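You operate a simulated robot arm through the tools that you are given. There is no shell and no other tool. Be economical: measure what you need, move in short steps, check, and stop when the job is done.

You are at the controls of a simulated robot arm. One attempt, no reset.

## Task
Load nests eight and eleven from the green tray, then run the chain forward two steps.
Fine: switch the chain on for it and off again. Set down upright: white housing.

Only the result counts: the job must be done as asked and must still hold three seconds after the hand-in. Knocking over, shifting, dropping, spilling or breaking anything else fails it.

## Robot
A 7-joint arm with a fingered hand on a trunk, on a base that drives. Base frame: it is fixed to the floor where the robot stands at the start and does not move with it; the origin is under the middle of the robot, x ahead of it, y to its left, z up; the surface under the hand at the start is at about z = 0.78. Lengths are in m, angles in rad, forces in N, time in s.
With the tool pointing down near the work surface it reaches from about 0.1 to 0.68 m from the robot's upright axis, wherever it stands. Its first joint turns from -1.204 to 3.002 rad. Places, roughly: back button [0, 0.2, 0.8]; chain end stop [0.7, 0.5, 0.8]; chain switch [-0.1, 0.2, 0.8]; forward button [0.1, 0.2, 0.8]; nest chain [-0.2, 0.4, 0.8]; white housing [2.75, 1.5, 1]. Payload 3.4 kg.
The TCP is the grasp point between the finger pads, 0.039 m short of the fingertips. In the tool frame z runs along the fingers and y along their closing line. The gripper opens to 0.18 m. The gripper's body begins 0.111 m behind the TCP. The gripper is a hand of 3 fingers: y runs from the thumb to the fingers, the wrist lies at [0, 0, -0.262] in the tool frame, and closing takes about 1.5 s.
Orientation is told as [roll, pitch, yaw] about the base's x, y, z axes, in that order, counted from this pose: with the fingers straight down and closing along the base's y, the tool's x points along the base's -x, its y along +y and its z along -z.

## Interface
- The arm moves only by the tool jog_arm. Its argument "targets" is a list of rows, each a list of 2 entries, a list of its own where there are three numbers: the shift along the tool's x, y, z in units of 100 mm (1.0 is 100 mm), then the turn, a rotation vector about the tool's x, y, z in units of 180 degrees (1.0 is 180 degrees). In form: [[[x, y, z], [wx, wy, wz]], ...]. A call has 1 to 12 rows; each row is the pose to reach, as a shift and turn from the pose commanded when the call began, along the tool's axes at that moment. "jaw" is the closure, from 0 (fully open) to 1 (shut), set as the call begins (left out, the last holds). A call with a number of a shift or a turn outside -1 to 1 is refused whole. A row lasts 0.2 s, in which the tool goes at most 0.05 m and 0.15 rad; a call with a longer step from one row to the next is refused whole, and so is a gripper value outside its range. A pose out of reach is approached as far as the arm can. The call stops where the force on the tool passes 40 N (or 10 N more than at its start, if that is more) or the arm is blocked; 0.2 s more then pass. The fingers move at their own pace (about 0.072 m/s each) and stop on an object; they squeeze with about 25 N. The grip force told is the motor's: it shows also when the fingers shut on nothing. Time passes only in rows, and 0.2 s behind the last, so rows that repeat a pose let the fingers close. The reply holds the time, the measured pose of the TCP, the force on the tool along the base axes, the opening and the grip force, in the units named above and with some noise, with the torque about the TCP (base axes, N m) and any sound that the robot's microphone picked up.
- Cameras (640 x 400 px; columns grow to the right, rows downward): "scene" is now at [-0.0098, 0.0581, 1.9773]; the picture's right is [0.97, -0.23, -0.00], its down [-0.22, -0.91, -0.36] and it looks along [0.08, 0.35, -0.93] (base axes); focal length 274 px, centre (320, 200). "wrist" rides on the gripper at [0.063, -0.036, -0.128] in the tool frame; the picture's right is [0.50, 0.87, 0.00], its down [-0.75, 0.44, -0.49] and it looks along [-0.43, 0.25, 0.87] (tool axes); focal length 226 px, centre (320, 200). There is no depth. A picture from a camera that has moved, and an enlarged one, comes with that camera's place and axes in the base frame and with its lens.
- camera(camera): a new picture of that camera. It takes no simulated time.
- raise_lower(by): slides the trunk up (or, below 0, down) by that many m; the arm and the scene camera ride with it, the base frame stays. It gives what a move gives, with no picture.
- drive_base(legs): drives the robot by 1 to 6 legs, each [ahead, left, turn to the left] in m, m and rad, along the robot's own axes; the way and the turn of a leg run together, so that a leg with both is an arc; at most 1.5 m and 3.142 rad a leg. The arm and the cameras ride along, it lands a little off, and it stops where it bumps. It gives what a move gives.
- curl_fingers(finger1, finger2, thumb_bend): sets how far each is bent, from 0 (flat) to 1 (curled in); at 0.3 the hand is open as for a grip, at 0.7 the pads meet at the TCP. One left out holds its place. A second passes; each finger stops where it meets its share of the squeeze, and holds until it gets a number again. A gripper value or a shape takes the hand back. It gives what a move gives, with no picture; readings hold the bend of each and the force on the fingers (four entries, about 0 where the hand has none), thumb and palm.
- grasp_type(shape): the hand has 3 fingers and takes this shape, open, in about a second: jaw (thumb against the fingers, like two jaws); tri (thumb and two fingers); tip (a fingertip pinch); poke (one finger out to press); point (the index stretched); flat (the hand flat); cup (the hand cupped); fist (a fist). The gripper value then closes the fingers along that shape, each until it touches; the sizes above hold for jaw. It gives what a move gives, with no picture.
- head_to(pan, tilt): turns the head with the scene camera to pan (to the left, within 2.496 rad either way) and tilt (down, from -0.506 to 1.204), counted from straight ahead of the robot. It gives what a move gives.
- inspect(camera, box): a new picture of the part [left, top, right, bottom] of that camera's present view, enlarged. It takes no simulated time.
- finish_job(): hands the job in; it is judged then, once.

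Work in short steps. Places have to be worked out from the pictures, the camera data and where the tool is seen: move nearer, look again, correct. Check each grasp and each placing, and mend what went wrong. You have 120 turns and 82 pictures in all, those below and enlarged ones among them. Open the gripper and draw the arm clear of the work before you hand the job in, unless the task says otherwise; then end with one line.

The tools are called after "Request:" as a command line: name --argument value ..., lists and objects as JSON in quotes. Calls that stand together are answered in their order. jog_arm: Moves the arm, as the interface text tells. Its arguments: {"type":"object","properties":{"targets":{"type":"array","items":{"type":"array"}},"jaw":{"type":"number"}},"required":["targets"]} The other tools are called the same way: raise_lower (by) slides the trunk up or down; grasp_type (shape) gives the hand a shape; curl_fingers (finger1, finger2, thumb_bend) moves the fingers one by one; drive_base (legs) drives the base; head_to (pan, tilt) turns the head that bears the scene camera; camera (camera) takes a picture; inspect (camera, box) takes an enlarged picture of a part of a camera's view; finish_job () hands the job in.

At the start:

```text
time: 0.0
tool_pos: [0.3248, 0.1647, 1.1617]
tool_rot: [0.0, 0.0, 0.001]
contact_force: [-0.6, 0.6, 0.2]
moment: [0.01, -0.02, -0.01]
grip_width: 0.1798
gripper_force: 0.0
shape: jaw
bend: [0.3, 0.3, 0.3]
finger forces: [0.0, 0.0, 0.1, 0.0, 0.0, 0.1]
trunk travel left (down, up): [-0.475, 0.067]
robot x, y, heading: [-0.0015, -0.0003, -0.003]
head pan, tilt: [1.335, 1.201]
```

scene: 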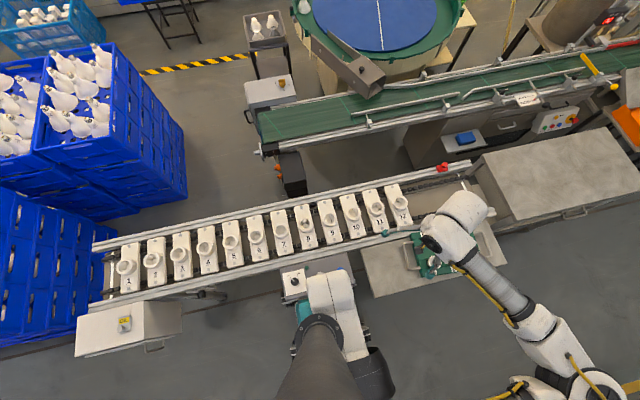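
wrist: 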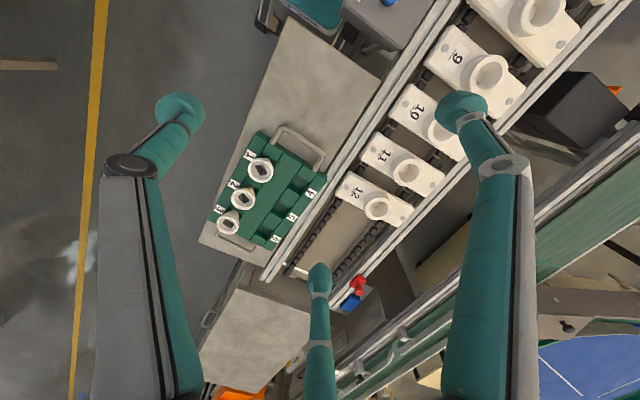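

The first pictures show the chain with nests 1–12 and a green tray with white parts at the right. I enlarge both areas to see what the parts and the controls look like.

Request:
inspect --camera "wrist" --box '[190, 110, 430, 260]'

Request:
inspect --camera "scene" --box '[230, 160, 510, 335]'

Request:
inspect --camera "scene" --box '[70, 200, 330, 362]'

```text
2.67 times, centred on (310, 185) of wrist
camera zoom: at [0.2631, 0.129, 1.2912], right [-0.5, 0.87, 0.0], down [0.75, 0.44, 0.49], along [0.43, 0.24, -0.87], focal length 603 px, centre (347, 240)
```

zoom: 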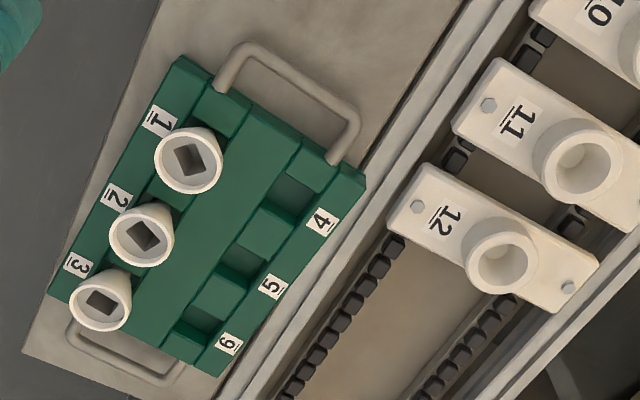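

```text
2.29 times, centred on (370, 248) of scene
camera zoom: at [-0.0098, 0.0581, 1.9773], right [0.97, -0.23, 0.0], down [-0.22, -0.91, -0.36], along [0.08, 0.35, -0.93], focal length 627 px, centre (206, 91)
```

zoom: 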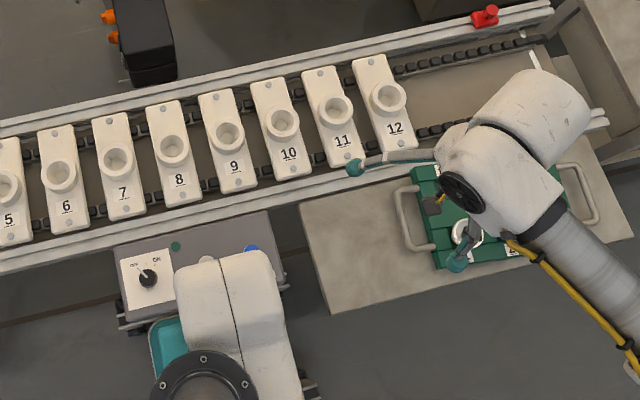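

```text
2.46 times, centred on (200, 281) of scene
camera zoom: at [-0.0098, 0.0581, 1.9773], right [0.97, -0.23, 0.0], down [-0.22, -0.91, -0.36], along [0.08, 0.35, -0.93], focal length 676 px, centre (615, 1)
```

zoom: 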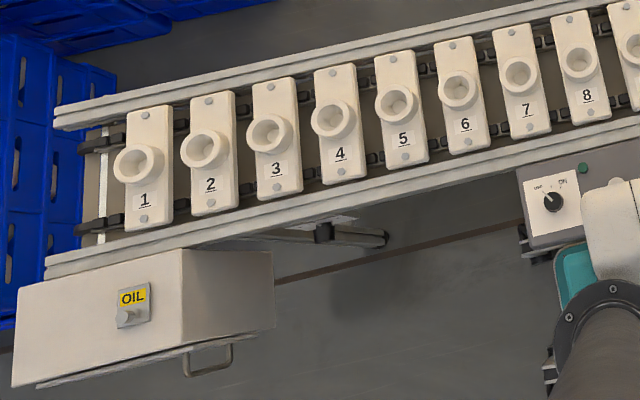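

The tray holds three white conical parts in slots 1–3. The "white housing" is listed at about [2.75, 1.5, 1], so I turn the head there to see what it is.

Request:
head_to --pan 0.5 --tilt 0.4

Request:
camera --camera "scene"

```text
time: 1.2
tool_pos: [0.3229, 0.1627, 1.1644]
tool_rot: [0.001, 0.0, -0.001]
contact_force: [1.0, -0.1, 0.6]
moment: [0.02, 0.02, 0.01]
grip_width: 0.1801
gripper_force: 0.1
shape: jaw
bend: [0.3, 0.3, 0.3]
finger forces: [0.1, 0.0, 0.0, 0.0, 0.1, 0.1]
trunk travel left (down, up): [-0.475, 0.067]
robot x, y, heading: [-0.0019, 0.0046, 0.002]
head pan, tilt: [0.499, 0.4]
```

```text
76 pictures are left
camera scene: at [0.0587, 0.0442, 2.04], right [0.48, -0.88, 0.0], down [-0.34, -0.19, -0.92], along [0.81, 0.44, -0.39], focal length 274 px, centre (320, 200)
```

scene: 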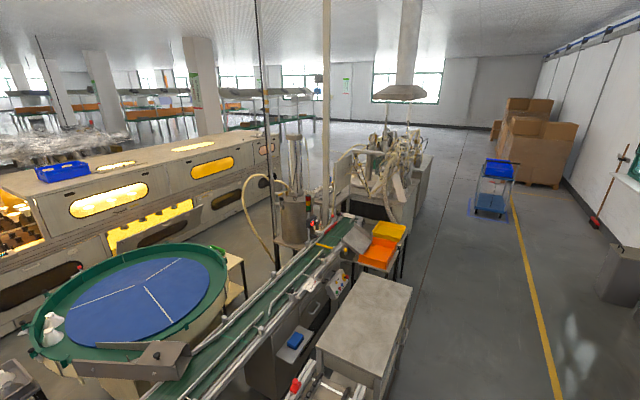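

The given point falls near pixel (321, 180). I enlarge that region.

Request:
inspect --camera "scene" --box '[240, 120, 440, 300]'

Request:
inspect --camera "scene" --box '[0, 220, 240, 400]'

```text
2.22 times, centred on (340, 210) of scene
camera zoom: at [0.0587, 0.0442, 2.04], right [0.48, -0.88, 0.0], down [-0.34, -0.19, -0.92], along [0.81, 0.44, -0.39], focal length 610 px, centre (276, 178)
```

zoom: 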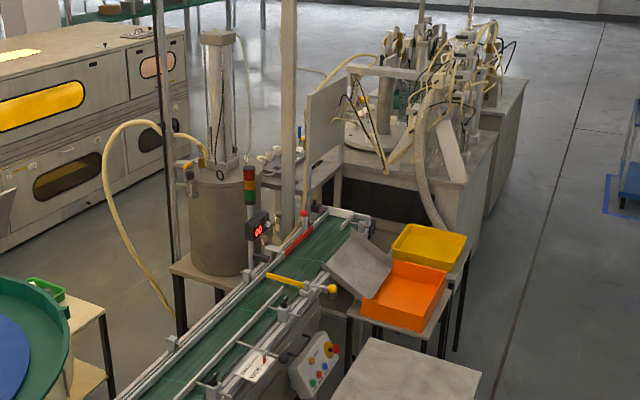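

```text
2.22 times, centred on (120, 310) of scene
camera zoom: at [0.0587, 0.0442, 2.04], right [0.48, -0.88, 0.0], down [-0.34, -0.19, -0.92], along [0.81, 0.44, -0.39], focal length 610 px, centre (764, -44)
```

zoom: 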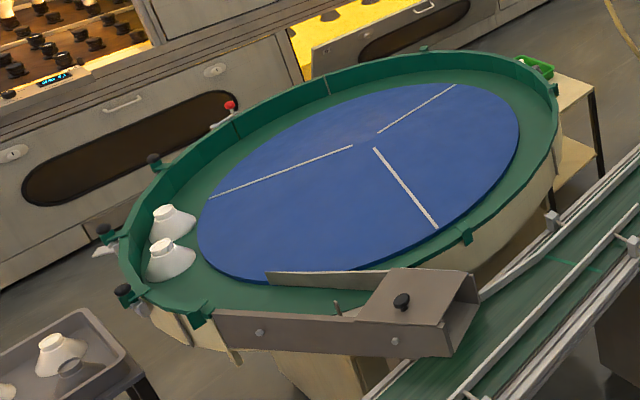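

I look closer at the exact spot of the listed white housing.

Request:
inspect --camera "scene" --box '[285, 145, 365, 225]'

Request:
inspect --camera "scene" --box '[350, 120, 430, 200]'

```text
5.00 times, centred on (325, 185) of scene
camera zoom: at [0.0587, 0.0442, 2.04], right [0.48, -0.88, 0.0], down [-0.34, -0.19, -0.92], along [0.81, 0.44, -0.39], focal length 1372 px, centre (295, 275)
```

zoom: 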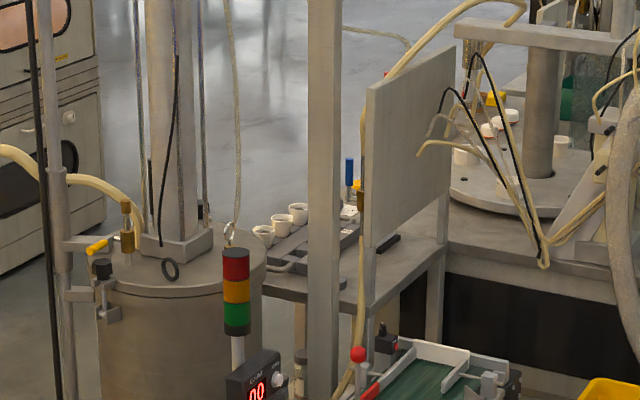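

```text
5.00 times, centred on (390, 160) of scene
camera zoom: at [0.0587, 0.0442, 2.04], right [0.48, -0.88, 0.0], down [-0.34, -0.19, -0.92], along [0.81, 0.44, -0.39], focal length 1372 px, centre (-30, 400)
```

zoom: 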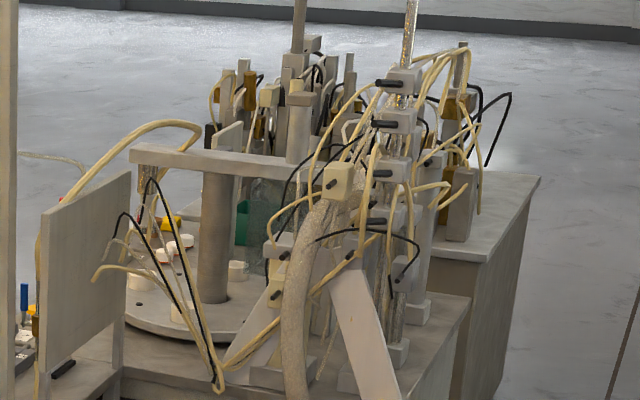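

The far-off white housings are just the same sort of part in a rack out there; the tray parts are the ones to load, upright. I return the head to the work area and try the "tip" shape to see how the fingers stand.

Request:
head_to --pan 1.0 --tilt 1.2

Request:
grasp_type --shape "tip"

Request:
camera --camera "wrist"

Request:
camera --camera "scene"

```text
time: 2.3
tool_pos: [0.3227, 0.1631, 1.1637]
tool_rot: [0.001, 0.0, 0.0]
contact_force: [0.0, -0.7, -0.5]
moment: [0.0, 0.0, 0.01]
grip_width: 0.1799
gripper_force: 0.0
shape: jaw
bend: [0.3, 0.3, 0.3]
finger forces: [0.1, 0.0, 0.0, 0.1, 0.1, 0.0]
trunk travel left (down, up): [-0.475, 0.067]
robot x, y, heading: [-0.0024, -0.0003, -0.002]
head pan, tilt: [1.0, 1.201]
```

```text
time: 3.2
tool_pos: [0.3228, 0.1631, 1.1635]
tool_rot: [-0.002, -0.001, 0.001]
contact_force: [-0.2, 0.2, 0.0]
moment: [-0.01, -0.01, -0.01]
grip_width: 0.1801
gripper_force: 0.0
shape: tip
bend: [0.3, 0.3, 0.3]
finger forces: [0.0, 0.0, 0.0, 0.1, 0.0, 0.1]
trunk travel left (down, up): [-0.475, 0.067]
robot x, y, heading: [0.0018, 0.0045, -0.003]
head pan, tilt: [1.0, 1.201]
```

```text
71 pictures are left
camera wrist: at [0.261, 0.1272, 1.2918], right [-0.5, 0.87, 0.0], down [0.75, 0.44, 0.49], along [0.43, 0.25, -0.87], focal length 226 px, centre (320, 200)
```

wrist: 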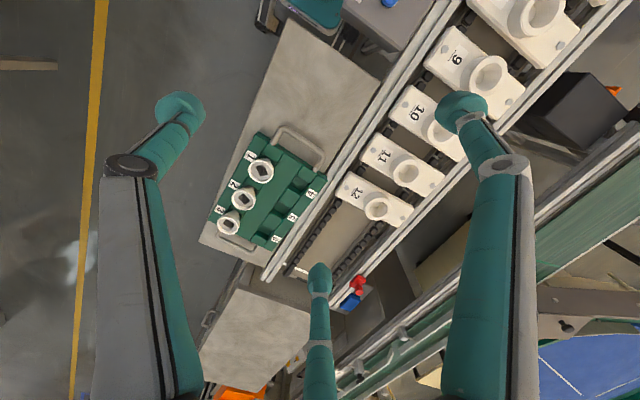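

```text
70 pictures are left
camera scene: at [0.0074, 0.0471, 1.9773], right [0.84, -0.54, 0.0], down [-0.5, -0.78, -0.36], along [0.19, 0.31, -0.93], focal length 274 px, centre (320, 200)
```

scene: 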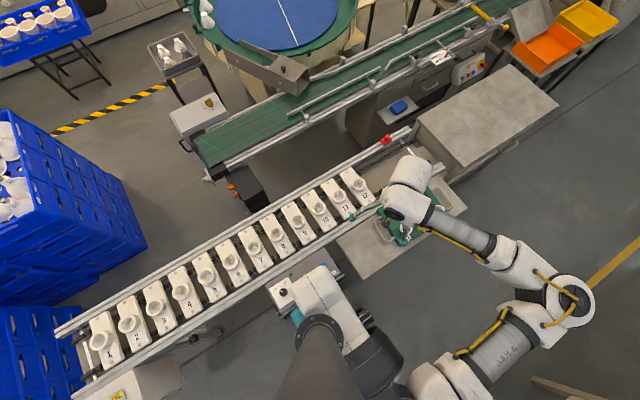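

The shape barely changes the finger stance: thumb at tool −y, two fingers spread about ±60° around +y, so the hand closes centrically. For part 1 I turn the hand so that its neighbour lies between the two fingers (yaw −90°), while shifting toward the tray.

Request:
jog_arm --targets '[[[-0.09, -0.04, 0.09], [0, 0, 0.045]], [[-0.18, -0.08, 0.18], [0, 0, 0.09]], [[-0.27, -0.12, 0.27], [0, 0, 0.135]], [[-0.36, -0.16, 0.36], [0, 0, 0.18]], [[-0.45, -0.2, 0.45], [0, 0, 0.225]], [[-0.54, -0.24, 0.54], [0, 0, 0.27]], [[-0.63, -0.28, 0.63], [0, 0, 0.315]], [[-0.72, -0.32, 0.72], [0, 0, 0.36]], [[-0.81, -0.36, 0.81], [0, 0, 0.405]], [[-0.9, -0.4, 0.9], [0, 0, 0.45]], [[-1.0, -0.45, 1.0], [0, 0, 0.495]], [[-1.0, -0.45, 1.0], [0, 0, 0.5]]]'

Request:
camera --camera "wrist"

Request:
camera --camera "scene"

```text
time: 5.8
tool_pos: [0.4232, 0.117, 1.0651]
tool_rot: [0.002, -0.001, -1.572]
contact_force: [-0.7, -0.5, -1.0]
moment: [0.0, 0.03, -0.01]
grip_width: 0.1801
gripper_force: 0.1
shape: tip
bend: [0.3, 0.3, 0.3]
finger forces: [0.0, 0.0, 0.1, 0.1, 0.1, 0.0]
trunk travel left (down, up): [-0.475, 0.067]
robot x, y, heading: [-0.0021, -0.0023, -0.003]
head pan, tilt: [1.0, 1.201]
```

```text
69 pictures are left
camera wrist: at [0.3875, 0.1795, 1.1927], right [0.87, 0.5, 0.0], down [0.43, -0.75, 0.49], along [0.25, -0.43, -0.87], focal length 226 px, centre (320, 200)
```

wrist: 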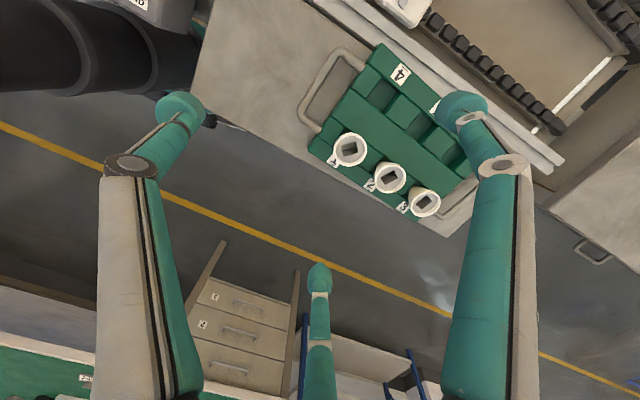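

```text
68 pictures are left
camera scene: at [0.0075, 0.0464, 1.9774], right [0.84, -0.54, 0.0], down [-0.5, -0.78, -0.36], along [0.19, 0.31, -0.93], focal length 274 px, centre (320, 200)
```

scene: 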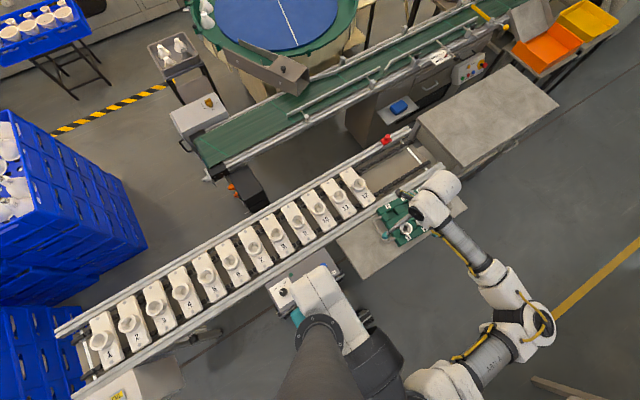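

Triangulating the two wrist views gives part 1's top at about (0.482, 0.110, 0.843), part 2 (0.566, 0.104), part 3 (0.649, 0.098); nest rings lie at z≈0.80 with nest 11 at ≈(0.333, 0.405) and nest 8 at ≈(0.000, 0.40). I go above part 1 for a closer look.

Request:
jog_arm --targets '[[[-0.02, 0.2, 0.33], [0, 0, 0]], [[-0.05, 0.4, 0.66], [0, 0, 0]], [[-0.07, 0.59, 1.0], [0, 0, 0]], [[-0.07, 0.59, 1.0], [0, 0, 0]]]'

Request:
camera --camera "wrist"

```text
time: 6.8
tool_pos: [0.4797, 0.1098, 0.9656]
tool_rot: [0.003, 0.001, -1.571]
contact_force: [0.1, 0.6, 0.3]
moment: [0.01, -0.02, 0.03]
grip_width: 0.1799
gripper_force: 0.1
shape: tip
bend: [0.3, 0.3, 0.3]
finger forces: [0.1, 0.0, 0.0, 0.1, 0.0, 0.0]
trunk travel left (down, up): [-0.475, 0.067]
robot x, y, heading: [0.0013, 0.0034, 0.001]
head pan, tilt: [1.0, 1.201]
```

```text
67 pictures are left
camera wrist: at [0.4449, 0.1734, 1.0937], right [0.87, 0.5, 0.0], down [0.43, -0.75, 0.49], along [0.25, -0.43, -0.87], focal length 226 px, centre (320, 200)
```

wrist: 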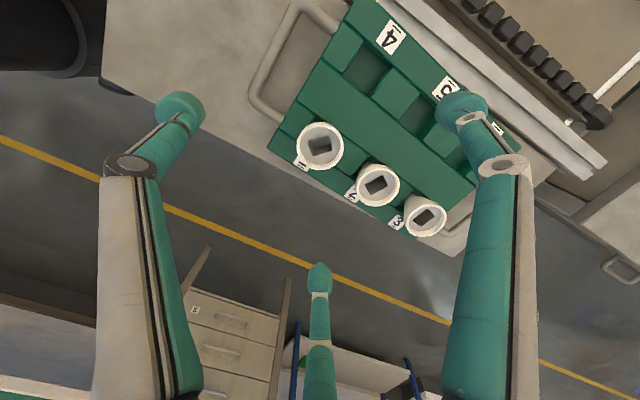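

The part lines up under the tool. I enlarge to judge how far the part stands out of the tray and how the slot holds it.

Request:
inspect --camera "wrist" --box '[250, 90, 470, 250]'

Request:
inspect --camera "scene" --box '[300, 150, 480, 270]'

```text
2.50 times, centred on (360, 170) of wrist
camera zoom: at [0.4449, 0.1734, 1.0937], right [0.87, 0.5, 0.0], down [0.43, -0.75, 0.49], along [0.25, -0.43, -0.87], focal length 565 px, centre (220, 275)
```

zoom: 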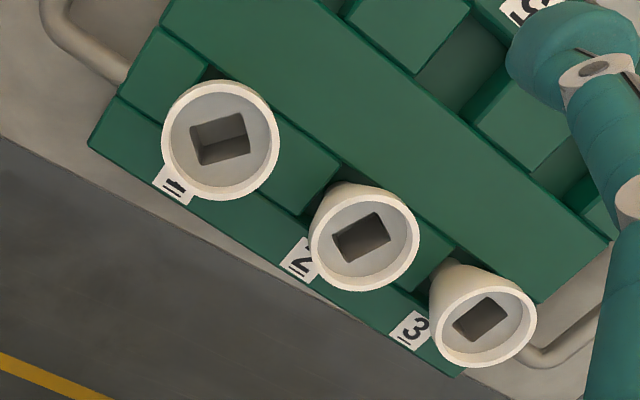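

```text
3.33 times, centred on (390, 210) of scene
camera zoom: at [0.0073, 0.0465, 1.9774], right [0.84, -0.54, 0.0], down [-0.5, -0.78, -0.36], along [0.19, 0.31, -0.93], focal length 915 px, centre (87, 167)
```

zoom: 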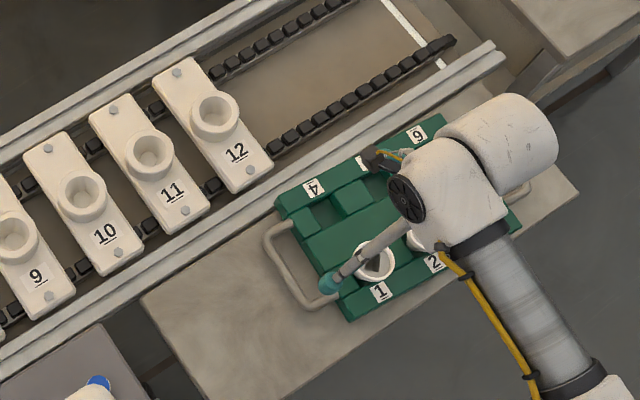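

Tray top is about z=0.818, so the part stands ~25 mm proud; the fingertips can reach only its upper rim. I partly close the hand here in the air to see where the tips go relative to the TCP.

Request:
jog_arm --targets '[[[0, 0, 0.2], [0, 0, 0]], [[0, 0, 0.2], [0, 0, 0]], [[0, 0, 0.2], [0, 0, 0]], [[0, 0, 0.2], [0, 0, 0]], [[0, 0, 0.2], [0, 0, 0]]]' --jaw 0.5

Request:
camera --camera "wrist"

```text
time: 8.0
tool_pos: [0.4805, 0.1127, 0.9463]
tool_rot: [0.0, 0.0, -1.572]
contact_force: [0.5, 0.2, 0.0]
moment: [0.02, 0.01, 0.01]
grip_width: 0.0904
gripper_force: 0.1
shape: tip
bend: [0.71, 0.71, 0.72]
finger forces: [0.1, 0.0, 0.0, 0.0, 0.1, 0.1]
trunk travel left (down, up): [-0.475, 0.067]
robot x, y, heading: [-0.0011, -0.0009, 0.001]
head pan, tilt: [1.0, 1.201]
```

```text
64 pictures are left
camera wrist: at [0.445, 0.1748, 1.074], right [0.87, 0.5, 0.0], down [0.43, -0.75, 0.49], along [0.25, -0.43, -0.87], focal length 226 px, centre (320, 200)
```

wrist: 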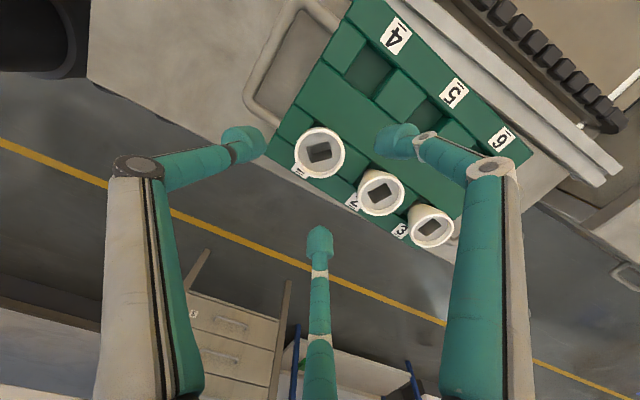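

Tips stay symmetric about the TCP at ~0.06 m radius. I lower to TCP z≈0.866 (tips just over the tray top) and check.

Request:
jog_arm --targets '[[[0, 0, 0.25], [0, 0, 0]], [[0, 0, 0.5], [0, 0, 0]], [[0, 0, 0.7], [0, 0, 0]], [[0, 0, 0.8], [0, 0, 0]], [[0, 0, 0.8], [0, 0, 0]]]'

Request:
camera --camera "wrist"

```text
time: 9.2
tool_pos: [0.4829, 0.1114, 0.8638]
tool_rot: [0.0, 0.0, -1.571]
contact_force: [0.2, 0.3, 0.6]
moment: [0.02, -0.02, 0.0]
grip_width: 0.0906
gripper_force: 0.0
shape: tip
bend: [0.71, 0.71, 0.72]
finger forces: [0.0, 0.0, 0.0, 0.0, 0.0, 0.0]
trunk travel left (down, up): [-0.475, 0.067]
robot x, y, heading: [0.0002, 0.0016, 0.0]
head pan, tilt: [1.0, 1.201]
```

```text
63 pictures are left
camera wrist: at [0.4473, 0.1738, 0.9923], right [0.87, 0.5, 0.0], down [0.43, -0.75, 0.49], along [0.25, -0.43, -0.87], focal length 226 px, centre (320, 200)
```

wrist: 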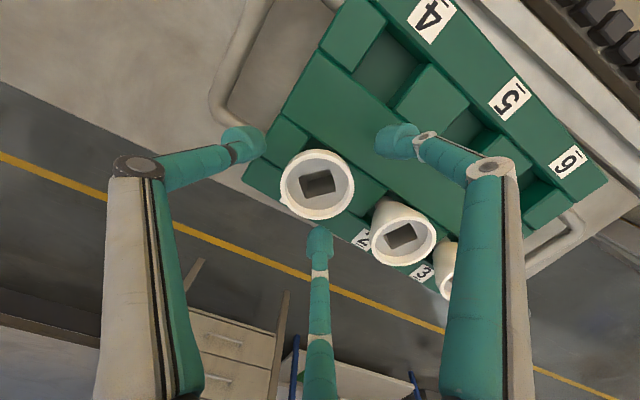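

The rim is centred on the TCP. I close the hand on the part.

Request:
jog_arm --targets '[[[0, 0, 0], [0, 0, 0]], [[0, 0, 0], [0, 0, 0]], [[0, 0, 0], [0, 0, 0]], [[0, 0, 0], [0, 0, 0]], [[0, 0, 0], [0, 0, 0]], [[0, 0, 0], [0, 0, 0]]]' --jaw 1

Request:
camera --camera "wrist"

```text
time: 10.6
tool_pos: [0.4829, 0.1105, 0.8654]
tool_rot: [0.001, 0.001, -1.57]
contact_force: [0.0, -0.2, 0.0]
moment: [0.0, 0.01, 0.02]
grip_width: 0.0397
gripper_force: 25.1
shape: tip
bend: [0.72, 0.72, 0.74]
finger forces: [21.5, 21.6, 0.0, 0.0, 22.3, 0.0]
trunk travel left (down, up): [-0.475, 0.067]
robot x, y, heading: [-0.0, -0.0025, -0.002]
head pan, tilt: [1.0, 1.201]
```

```text
62 pictures are left
camera wrist: at [0.4473, 0.1737, 0.9924], right [0.87, 0.5, 0.0], down [0.43, -0.75, 0.49], along [0.25, -0.43, -0.87], focal length 226 px, centre (320, 200)
```

wrist: 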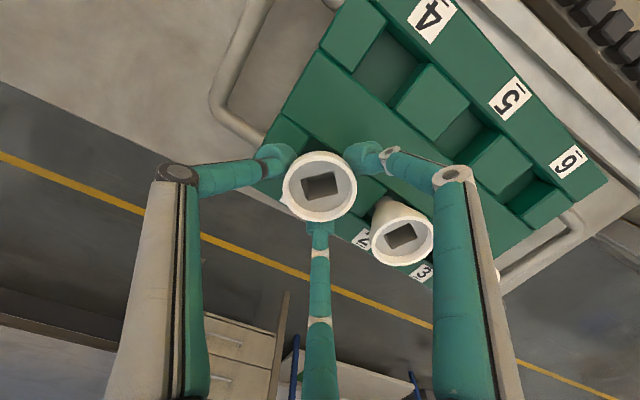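

All three fingers hold the part below its rim (opening 40 mm, 22 N each). I lift it straight up.

Request:
jog_arm --targets '[[[0, 0, -0.1], [0, 0, 0]], [[0, 0, -0.25], [0, 0, 0]], [[0, 0, -0.5], [0, 0, 0]], [[0, 0, -0.75], [0, 0, 0]], [[0, 0, -1.0], [0, 0, 0]], [[0, 0, -1.0], [0, 0, 0]]]'

Request:
camera --camera "wrist"

Request:
inspect --camera "scene" --box '[300, 120, 480, 270]'

```text
time: 12.0
tool_pos: [0.4821, 0.1095, 0.9656]
tool_rot: [0.001, 0.0, -1.57]
contact_force: [0.0, 0.4, -0.8]
moment: [0.0, -0.02, 0.0]
grip_width: 0.0397
gripper_force: 25.1
shape: tip
bend: [0.72, 0.72, 0.74]
finger forces: [21.6, 21.6, 0.1, 0.1, 22.3, 0.1]
trunk travel left (down, up): [-0.475, 0.067]
robot x, y, heading: [0.0025, -0.0018, 0.001]
head pan, tilt: [1.0, 1.201]
```

```text
61 pictures are left
camera wrist: at [0.447, 0.1727, 1.0935], right [0.87, 0.5, 0.0], down [0.43, -0.75, 0.49], along [0.25, -0.43, -0.87], focal length 226 px, centre (320, 200)
```

wrist: 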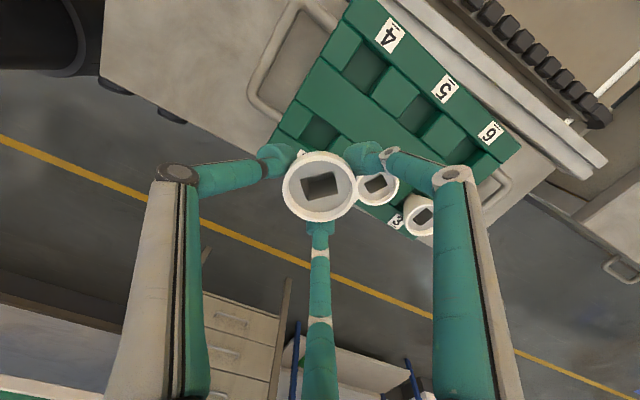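

```text
2.67 times, centred on (390, 195) of scene
camera zoom: at [0.0078, 0.0469, 1.9773], right [0.84, -0.54, 0.0], down [-0.5, -0.78, -0.36], along [0.19, 0.31, -0.93], focal length 732 px, centre (133, 213)
```

zoom: 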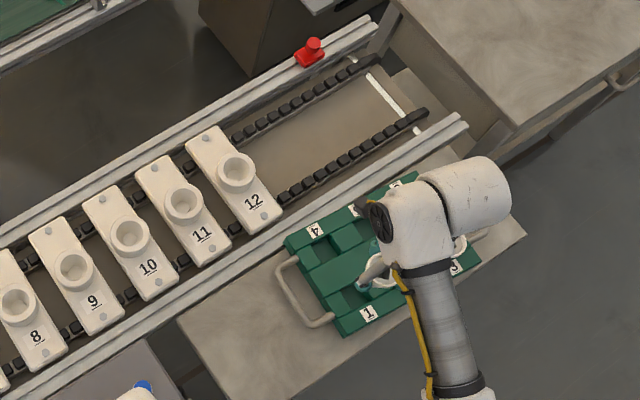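

The part hangs cleanly and upright. I carry it toward nest 11 in steps, keeping the height.

Request:
jog_arm --targets '[[[0.25, -0.125, 0], [0, 0, 0]], [[0.5, -0.25, 0], [0, 0, 0]], [[0.75, -0.375, 0], [0, 0, 0]], [[1.0, -0.5, 0], [0, 0, 0]]]'

Request:
jog_arm --targets '[[[0.25, -0.125, 0], [0, 0, 0]], [[0.5, -0.25, 0], [0, 0, 0]], [[0.75, -0.375, 0], [0, 0, 0]], [[1.0, -0.5, 0], [0, 0, 0]]]'

Request:
jog_arm --targets '[[[0.24, -0.125, 0], [0, 0, 0]], [[0.5, -0.25, 0], [0, 0, 0]], [[0.75, -0.375, 0], [0, 0, 0]], [[0.95, -0.49, 0], [0, 0, 0]], [[0.95, -0.49, 0], [0, 0, 0]]]'

Request:
camera --camera "wrist"

Request:
camera --camera "scene"

```text
time: 13.0
tool_pos: [0.4305, 0.2121, 0.9635]
tool_rot: [0.0, -0.002, -1.572]
contact_force: [0.5, 0.4, -0.6]
moment: [0.0, -0.01, 0.03]
grip_width: 0.0396
gripper_force: 24.9
shape: tip
bend: [0.72, 0.72, 0.74]
finger forces: [21.6, 21.6, 0.0, 0.0, 22.2, 0.0]
trunk travel left (down, up): [-0.475, 0.067]
robot x, y, heading: [-0.0001, -0.0034, -0.002]
head pan, tilt: [1.0, 1.201]
```

```text
time: 14.0
tool_pos: [0.3824, 0.3129, 0.9606]
tool_rot: [0.002, -0.004, -1.572]
contact_force: [0.5, -0.7, -1.4]
moment: [-0.01, 0.03, 0.02]
grip_width: 0.0396
gripper_force: 24.7
shape: tip
bend: [0.72, 0.72, 0.74]
finger forces: [21.4, 21.6, 0.0, 0.0, 22.2, 0.0]
trunk travel left (down, up): [-0.475, 0.067]
robot x, y, heading: [0.0012, 0.001, -0.003]
head pan, tilt: [1.0, 1.201]
```

```text
time: 15.2
tool_pos: [0.362, 0.3485, 0.9621]
tool_rot: [0.001, -0.001, -1.571]
contact_force: [-0.4, -0.7, -0.3]
moment: [0.02, 0.0, 0.0]
grip_width: 0.039
gripper_force: 24.8
shape: tip
bend: [0.72, 0.72, 0.74]
finger forces: [21.6, 21.4, 0.0, 0.0, 22.2, 0.0]
out of reach, approached as far as the arm can: row 2, 3, 4, 5
trunk travel left (down, up): [-0.475, 0.067]
robot x, y, heading: [0.0003, -0.0001, 0.003]
head pan, tilt: [1.0, 1.201]
```

```text
59 pictures are left
camera wrist: at [0.3268, 0.412, 1.0901], right [0.87, 0.5, 0.0], down [0.43, -0.75, 0.49], along [0.25, -0.43, -0.87], focal length 226 px, centre (320, 200)
```

wrist: 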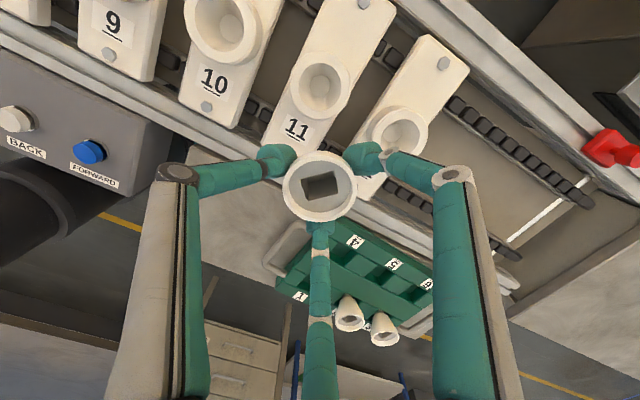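

```text
58 pictures are left
camera scene: at [0.0066, 0.0509, 1.9772], right [0.84, -0.54, 0.0], down [-0.5, -0.78, -0.36], along [0.19, 0.3, -0.93], focal length 274 px, centre (320, 200)
```

scene: 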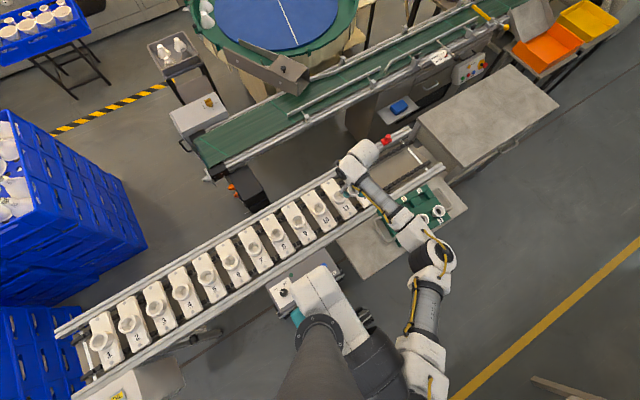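

At this yaw the arm cannot go further. Near the nests neither neighbour is close, so I turn the hand back to yaw 0 here, at safe height.

Request:
jog_arm --targets '[[[0, 0, 0], [0, 0, -0.045]], [[0, 0, 0], [0, 0, -0.09]], [[0, 0, 0], [0, 0, -0.135]], [[0, 0, 0], [0, 0, -0.18]], [[0, 0, 0], [0, 0, -0.225]], [[0, 0, 0], [0, 0, -0.27]], [[0, 0, 0], [0, 0, -0.315]], [[0, 0, 0], [0, 0, -0.36]], [[0, 0, 0], [0, 0, -0.405]], [[0, 0, 0], [0, 0, -0.45]], [[0, 0, 0], [0, 0, -0.49]], [[0, 0, 0], [0, 0, -0.5]]]'

Request:
camera --camera "wrist"

```text
time: 17.8
tool_pos: [0.3664, 0.3496, 0.9606]
tool_rot: [-0.002, 0.0, 0.001]
contact_force: [-0.9, -0.3, -0.4]
moment: [-0.03, -0.03, 0.0]
grip_width: 0.0391
gripper_force: 25.2
shape: tip
bend: [0.72, 0.72, 0.74]
finger forces: [21.5, 21.5, 0.0, 0.0, 22.2, 0.0]
trunk travel left (down, up): [-0.475, 0.067]
robot x, y, heading: [-0.0018, -0.0018, 0.002]
head pan, tilt: [1.0, 1.201]
```

```text
57 pictures are left
camera wrist: at [0.3047, 0.3128, 1.0885], right [-0.5, 0.87, 0.0], down [0.75, 0.44, 0.49], along [0.43, 0.25, -0.87], focal length 226 px, centre (320, 200)
```

wrist: 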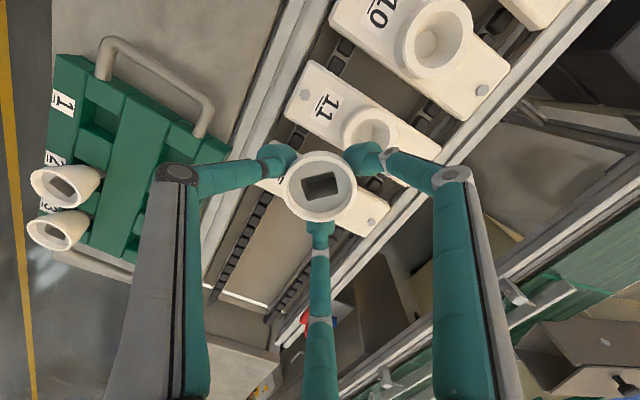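

Nest 11's ring now measures at about (0.331, 0.402). I move over it.

Request:
jog_arm --targets '[[[0.17, 0.26, 0], [0, 0, 0]], [[0.34, 0.53, 0], [0, 0, 0]], [[0.34, 0.53, 0], [0, 0, 0]]]'

Request:
camera --camera "wrist"

Request:
inspect --camera "scene" --box '[260, 150, 400, 250]'

```text
time: 18.6
tool_pos: [0.3673, 0.3489, 0.9611]
tool_rot: [-0.003, -0.002, -0.002]
contact_force: [-0.6, 0.0, -1.1]
moment: [-0.03, -0.01, 0.01]
grip_width: 0.0391
gripper_force: 24.9
shape: tip
bend: [0.72, 0.72, 0.74]
finger forces: [21.4, 21.4, 0.1, 0.0, 22.1, 0.1]
out of reach, approached as far as the arm can: row 1, 2, 3
trunk travel left (down, up): [-0.475, 0.067]
robot x, y, heading: [-0.001, 0.0008, 0.0]
head pan, tilt: [1.0, 1.201]
```

```text
56 pictures are left
camera wrist: at [0.3046, 0.3129, 1.0886], right [-0.5, 0.87, 0.0], down [0.75, 0.44, 0.49], along [0.43, 0.24, -0.87], focal length 226 px, centre (320, 200)
```

wrist: 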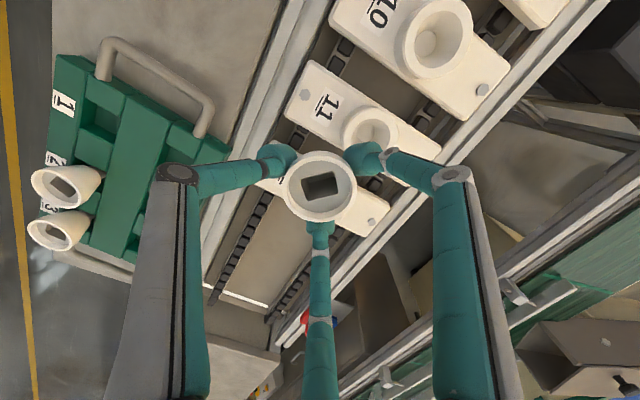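

```text
4.00 times, centred on (330, 200) of scene
camera zoom: at [0.0071, 0.0506, 1.9772], right [0.84, -0.54, 0.0], down [-0.5, -0.78, -0.36], along [0.19, 0.3, -0.93], focal length 1098 px, centre (280, 200)
```

zoom: 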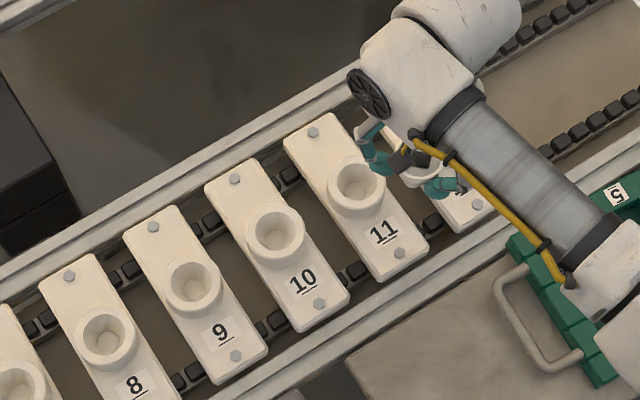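

The limit seems to be reach at this height (0.506 m from the axis). I raise the trunk so the arm works lower relative to its shoulder, then bring the tool back down.

Request:
raise_lower --by 0.065

Request:
jog_arm --targets '[[[0, 0, 0.3], [0, 0, 0]], [[0, 0, 0.6], [0, 0, 0]], [[0, 0, 0.75], [0, 0, 0]]]'

Request:
jog_arm --targets '[[[0.17, 0.26, 0], [0, 0, 0]], [[0.34, 0.53, 0], [0, 0, 0]], [[0.34, 0.53, 0], [0, 0, 0]]]'

```text
time: 19.6
tool_pos: [0.3666, 0.3499, 1.0267]
tool_rot: [-0.002, -0.005, 0.0]
contact_force: [-0.7, 0.5, -0.8]
moment: [0.01, -0.01, 0.0]
grip_width: 0.0389
gripper_force: 24.9
shape: tip
bend: [0.72, 0.72, 0.74]
finger forces: [21.3, 21.4, 0.0, 0.1, 22.1, 0.0]
trunk travel left (down, up): [-0.54, 0.002]
robot x, y, heading: [0.0004, 0.0007, 0.001]
head pan, tilt: [1.0, 1.201]
```

```text
time: 20.4
tool_pos: [0.368, 0.344, 0.9584]
tool_rot: [-0.003, -0.005, -0.001]
contact_force: [0.5, 0.2, -0.5]
moment: [0.01, -0.01, 0.01]
grip_width: 0.0394
gripper_force: 24.8
shape: tip
bend: [0.72, 0.72, 0.74]
finger forces: [21.4, 21.4, 0.1, 0.1, 22.1, 0.1]
out of reach, approached as far as the arm can: row 2, 3
trunk travel left (down, up): [-0.54, 0.002]
robot x, y, heading: [-0.0022, 0.0035, -0.0]
head pan, tilt: [1.0, 1.201]
```

```text
time: 21.2
tool_pos: [0.3689, 0.3438, 0.9601]
tool_rot: [0.0, -0.003, 0.001]
contact_force: [0.6, -0.5, -0.8]
moment: [0.01, 0.02, -0.01]
grip_width: 0.0393
gripper_force: 24.8
shape: tip
bend: [0.72, 0.72, 0.74]
finger forces: [21.4, 21.5, 0.0, 0.1, 22.1, 0.0]
out of reach, approached as far as the arm can: row 1, 2, 3
trunk travel left (down, up): [-0.54, 0.002]
robot x, y, heading: [0.002, 0.0011, 0.0]
head pan, tilt: [1.0, 1.201]
```

Raising made reach worse, so the shoulder should instead come lower. I alternate: arm up 0.1, trunk down 0.1, checking reach.

Request:
jog_arm --targets '[[[0, 0, -0.3], [0, 0, 0]], [[0, 0, -0.6], [0, 0, 0]], [[0, 0, -1.0], [0, 0, 0]], [[0, 0, -1.0], [0, 0, 0]]]'

Request:
raise_lower --by -0.1

Request:
jog_arm --targets '[[[0, 0, -0.3], [0, 0, 0]], [[0, 0, -0.6], [0, 0, 0]], [[0, 0, -1.0], [0, 0, 0]], [[0, 0, -1.0], [0, 0, 0]]]'

Request:
raise_lower --by -0.1

Request:
jog_arm --targets '[[[0.17, 0.26, 0], [0, 0, 0]], [[0.34, 0.53, 0], [0, 0, 0]], [[0.34, 0.53, 0], [0, 0, 0]]]'

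```text
time: 22.2
tool_pos: [0.3669, 0.3459, 1.0629]
tool_rot: [-0.003, -0.003, -0.001]
contact_force: [-0.4, -0.3, -0.6]
moment: [-0.01, 0.03, 0.0]
grip_width: 0.0392
gripper_force: 24.9
shape: tip
bend: [0.72, 0.72, 0.74]
finger forces: [21.4, 21.2, 0.1, 0.0, 22.2, 0.0]
trunk travel left (down, up): [-0.54, 0.002]
robot x, y, heading: [-0.0003, 0.0017, -0.001]
head pan, tilt: [1.0, 1.201]
```

```text
time: 23.6
tool_pos: [0.3682, 0.3464, 0.9616]
tool_rot: [-0.001, -0.005, 0.0]
contact_force: [0.4, -0.4, 0.0]
moment: [0.02, 0.02, -0.01]
grip_width: 0.0389
gripper_force: 25.6
shape: tip
bend: [0.72, 0.72, 0.74]
finger forces: [21.3, 21.3, 0.0, 0.1, 22.1, 0.0]
trunk travel left (down, up): [-0.44, 0.102]
robot x, y, heading: [-0.0007, -0.0005, -0.005]
head pan, tilt: [1.0, 1.201]
```

```text
time: 24.6
tool_pos: [0.3686, 0.3469, 1.0607]
tool_rot: [0.0, -0.004, 0.0]
contact_force: [0.7, -0.4, 0.3]
moment: [0.02, 0.0, 0.02]
grip_width: 0.0389
gripper_force: 24.9
shape: tip
bend: [0.72, 0.72, 0.74]
finger forces: [21.4, 21.3, 0.0, 0.0, 22.1, 0.1]
trunk travel left (down, up): [-0.44, 0.102]
robot x, y, heading: [-0.0006, 0.0038, -0.004]
head pan, tilt: [1.0, 1.201]
```

```text
time: 25.9
tool_pos: [0.368, 0.3462, 0.9621]
tool_rot: [-0.003, -0.006, 0.0]
contact_force: [-0.4, 0.1, -0.3]
moment: [-0.02, -0.01, 0.02]
grip_width: 0.0392
gripper_force: 24.8
shape: tip
bend: [0.72, 0.72, 0.74]
finger forces: [21.4, 21.4, 0.0, 0.0, 22.2, 0.0]
trunk travel left (down, up): [-0.34, 0.202]
robot x, y, heading: [0.0005, -0.0016, 0.002]
head pan, tilt: [1.0, 1.201]
```

```text
time: 26.7
tool_pos: [0.3658, 0.3484, 0.9588]
tool_rot: [-0.002, -0.004, 0.0]
contact_force: [0.4, 0.4, -0.4]
moment: [0.01, -0.02, -0.02]
grip_width: 0.039
gripper_force: 24.7
shape: tip
bend: [0.72, 0.72, 0.74]
finger forces: [21.4, 21.4, 0.0, 0.0, 22.0, 0.0]
out of reach, approached as far as the arm can: row 1, 2, 3
trunk travel left (down, up): [-0.34, 0.202]
robot x, y, heading: [-0.0015, 0.0007, 0.002]
head pan, tilt: [1.0, 1.201]
```

The boundary did not move with trunk height, so it is not plain reach. I test which direction is blocked: first a sideways (tangential, −x) move.

Request:
jog_arm --targets '[[[0.2, 0, 0], [0, 0, 0]], [[0.4, 0, 0], [0, 0, 0]], [[0.4, 0, 0], [0, 0, 0]]]'

Request:
camera --camera "scene"

```text
time: 27.5
tool_pos: [0.325, 0.3487, 0.9567]
tool_rot: [-0.003, -0.002, -0.006]
contact_force: [0.0, -0.7, -0.2]
moment: [0.0, 0.0, 0.01]
grip_width: 0.0389
gripper_force: 25.3
shape: tip
bend: [0.72, 0.72, 0.74]
finger forces: [21.4, 21.3, 0.0, 0.1, 22.0, 0.1]
trunk travel left (down, up): [-0.34, 0.202]
robot x, y, heading: [0.0003, 0.0007, -0.005]
head pan, tilt: [1.0, 1.201]
```

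```text
54 pictures are left
camera scene: at [0.0426, 0.0506, 1.8424], right [0.84, -0.54, 0.0], down [-0.5, -0.78, -0.36], along [0.19, 0.3, -0.93], focal length 274 px, centre (320, 200)
```

scene: 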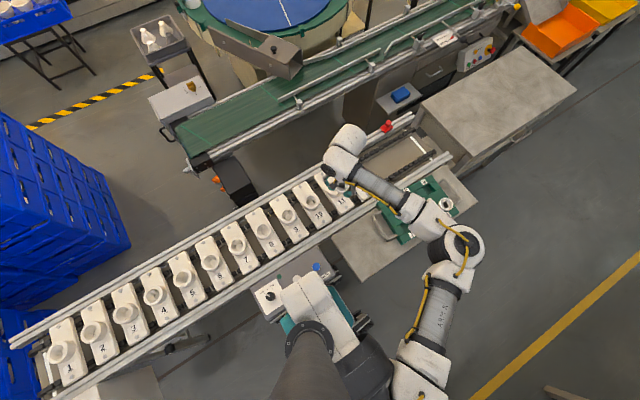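

Sideways works. Now I try +y from here.

Request:
jog_arm --targets '[[[0, 0.2, 0], [0, 0, 0]], [[0, 0.4, 0], [0, 0, 0]], [[0, 0.53, 0], [0, 0, 0]], [[0, 0.53, 0], [0, 0, 0]]]'

```text
time: 28.5
tool_pos: [0.3315, 0.3487, 0.9581]
tool_rot: [-0.002, -0.004, 0.0]
contact_force: [-0.4, 0.9, 0.0]
moment: [0.01, -0.02, 0.03]
grip_width: 0.0391
gripper_force: 24.8
shape: tip
bend: [0.72, 0.72, 0.74]
finger forces: [21.4, 21.3, 0.0, 0.1, 22.0, 0.1]
out of reach, approached as far as the arm can: row 1, 2, 3, 4
trunk travel left (down, up): [-0.34, 0.202]
robot x, y, heading: [0.0024, -0.0002, 0.001]
head pan, tilt: [1.0, 1.201]
```

The wall sits at y≈0.349 whatever x is, at two yaws and all trunk heights. I test once more at smaller x, nearer the robot's axis, before considering driving the base.

Request:
jog_arm --targets '[[[0.3, 0, 0], [0, 0, 0]], [[0.6, 0, 0], [0, 0, 0]], [[1.0, 0, 0], [0, 0, 0]], [[1.0, 0, 0], [0, 0, 0]]]'

Request:
jog_arm --targets '[[[0, 0.2, 0], [0, 0, 0]], [[0, 0.4, 0], [0, 0, 0]], [[0, 0.53, 0], [0, 0, 0]], [[0, 0.53, 0], [0, 0, 0]]]'

```text
time: 29.5
tool_pos: [0.2412, 0.3222, 0.9529]
tool_rot: [-0.003, -0.004, 0.0]
contact_force: [-0.5, 0.2, -0.2]
moment: [0.01, 0.0, 0.0]
grip_width: 0.0388
gripper_force: 25.0
shape: tip
bend: [0.72, 0.72, 0.74]
finger forces: [21.4, 21.3, 0.0, 0.0, 22.1, 0.1]
out of reach, approached as far as the arm can: row 1, 2, 3, 4
trunk travel left (down, up): [-0.34, 0.202]
robot x, y, heading: [-0.0002, 0.003, 0.001]
head pan, tilt: [1.0, 1.201]
```

```text
time: 30.5
tool_pos: [0.2477, 0.3259, 0.9546]
tool_rot: [0.0, -0.003, 0.002]
contact_force: [0.6, -0.7, -0.1]
moment: [-0.03, 0.01, 0.02]
grip_width: 0.0387
gripper_force: 24.8
shape: tip
bend: [0.72, 0.72, 0.74]
finger forces: [21.5, 21.5, 0.1, 0.1, 22.1, 0.0]
out of reach, approached as far as the arm can: row 1, 2, 3, 4
trunk travel left (down, up): [-0.34, 0.202]
robot x, y, heading: [-0.0022, 0.0022, 0.001]
head pan, tilt: [1.0, 1.201]
```

The boundary curves around the elbow, i.e. the arm's shoulder joint is at its stop. Turning the base left in place shifts that range toward the chain; the hand is at safe height, so I turn 0.4 rad first.

Request:
drive_base --legs '[[0, 0, 0.4]]'

Request:
camera --camera "scene"

```text
time: 32.1
tool_pos: [0.1187, 0.3903, 0.9557]
tool_rot: [0.003, -0.003, 0.385]
contact_force: [-0.1, 0.2, 0.0]
moment: [0.0, -0.02, 0.0]
grip_width: 0.0388
gripper_force: 25.4
shape: tip
bend: [0.72, 0.72, 0.74]
finger forces: [21.3, 21.3, 0.0, 0.0, 21.9, 0.0]
trunk travel left (down, up): [-0.34, 0.202]
robot x, y, heading: [0.0098, -0.0025, 0.387]
head pan, tilt: [1.0, 1.201]
```

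```text
53 pictures are left
camera scene: at [0.0438, 0.0423, 1.8389], right [0.98, -0.18, -0.01], down [-0.17, -0.91, -0.37], along [0.06, 0.36, -0.93], focal length 274 px, centre (320, 200)
```

scene: 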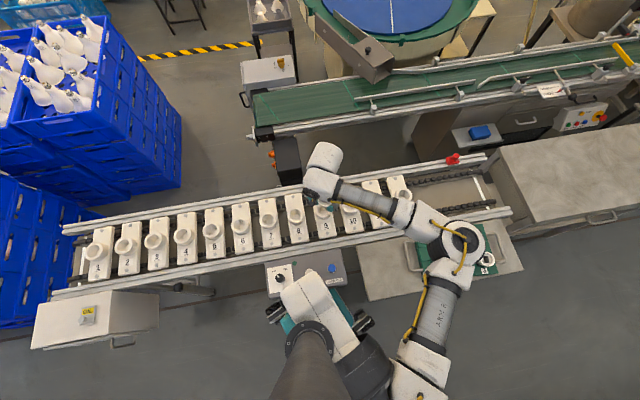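

The turn worked (heading 0.387). I move back toward nest 11 while turning the hand to yaw 0.

Request:
jog_arm --targets '[[[-0.3, -0.1, 0], [0, 0, 0.04]], [[-0.6, -0.2, 0], [0, 0, 0.08]], [[-1.0, -0.34, 0], [0, 0, 0.12]], [[-1.0, -0.34, 0], [0, 0, 0.1225]]]'

```text
time: 33.1
tool_pos: [0.2204, 0.4031, 0.9589]
tool_rot: [-0.004, -0.011, -0.002]
contact_force: [0.5, 0.0, -0.9]
moment: [-0.01, -0.01, -0.01]
grip_width: 0.0387
gripper_force: 25.3
shape: tip
bend: [0.72, 0.72, 0.74]
finger forces: [21.4, 21.3, 0.0, 0.0, 21.9, 0.0]
trunk travel left (down, up): [-0.34, 0.202]
robot x, y, heading: [0.0141, -0.0016, 0.382]
head pan, tilt: [1.0, 1.201]
```

Now sideways to nest 11 at (0.331, 0.402).

Request:
jog_arm --targets '[[[-0.35, 0, 0], [0, 0, 0]], [[-0.7, 0, 0], [0, 0, 0]], [[-1.0, 0, 0], [0, 0, 0]], [[-1.0, 0, 0], [0, 0, 0]]]'

Request:
camera --camera "wrist"

Request:
inspect --camera "scene" --box '[300, 150, 460, 260]'

```text
time: 34.1
tool_pos: [0.3164, 0.404, 0.9593]
tool_rot: [-0.005, -0.011, -0.001]
contact_force: [0.0, -0.3, 0.0]
moment: [0.01, 0.02, 0.01]
grip_width: 0.0386
gripper_force: 24.5
shape: tip
bend: [0.72, 0.72, 0.74]
finger forces: [21.3, 21.3, 0.1, 0.0, 21.8, 0.0]
trunk travel left (down, up): [-0.34, 0.202]
robot x, y, heading: [0.0138, -0.0, 0.384]
head pan, tilt: [1.0, 1.201]
```

```text
52 pictures are left
camera wrist: at [0.2537, 0.3697, 1.0874], right [-0.5, 0.87, -0.01], down [0.75, 0.44, 0.5], along [0.44, 0.24, -0.87], focal length 226 px, centre (320, 200)
```

wrist: 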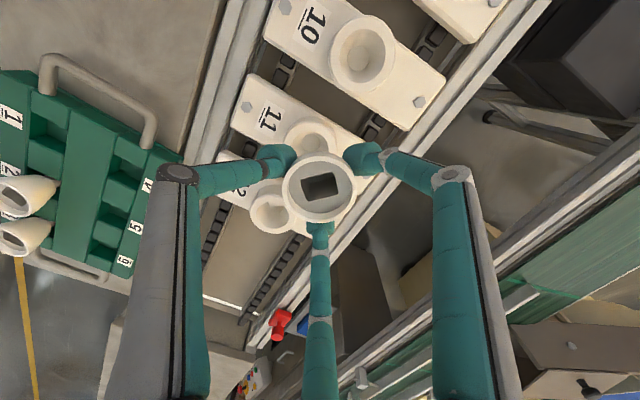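

```text
3.64 times, centred on (380, 205) of scene
camera zoom: at [0.0405, 0.0523, 1.8405], right [0.98, -0.19, -0.01], down [-0.18, -0.91, -0.36], along [0.06, 0.36, -0.93], focal length 998 px, centre (102, 182)
```

zoom: 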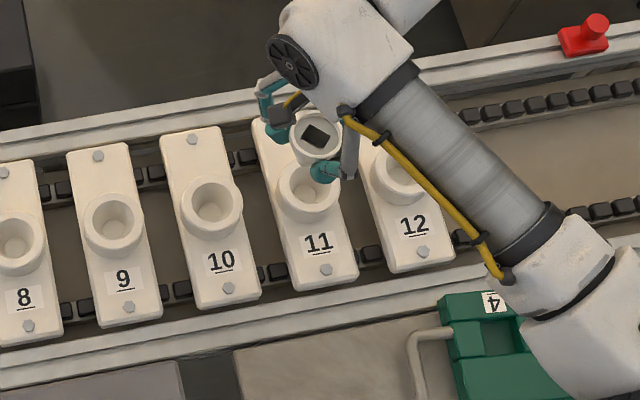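

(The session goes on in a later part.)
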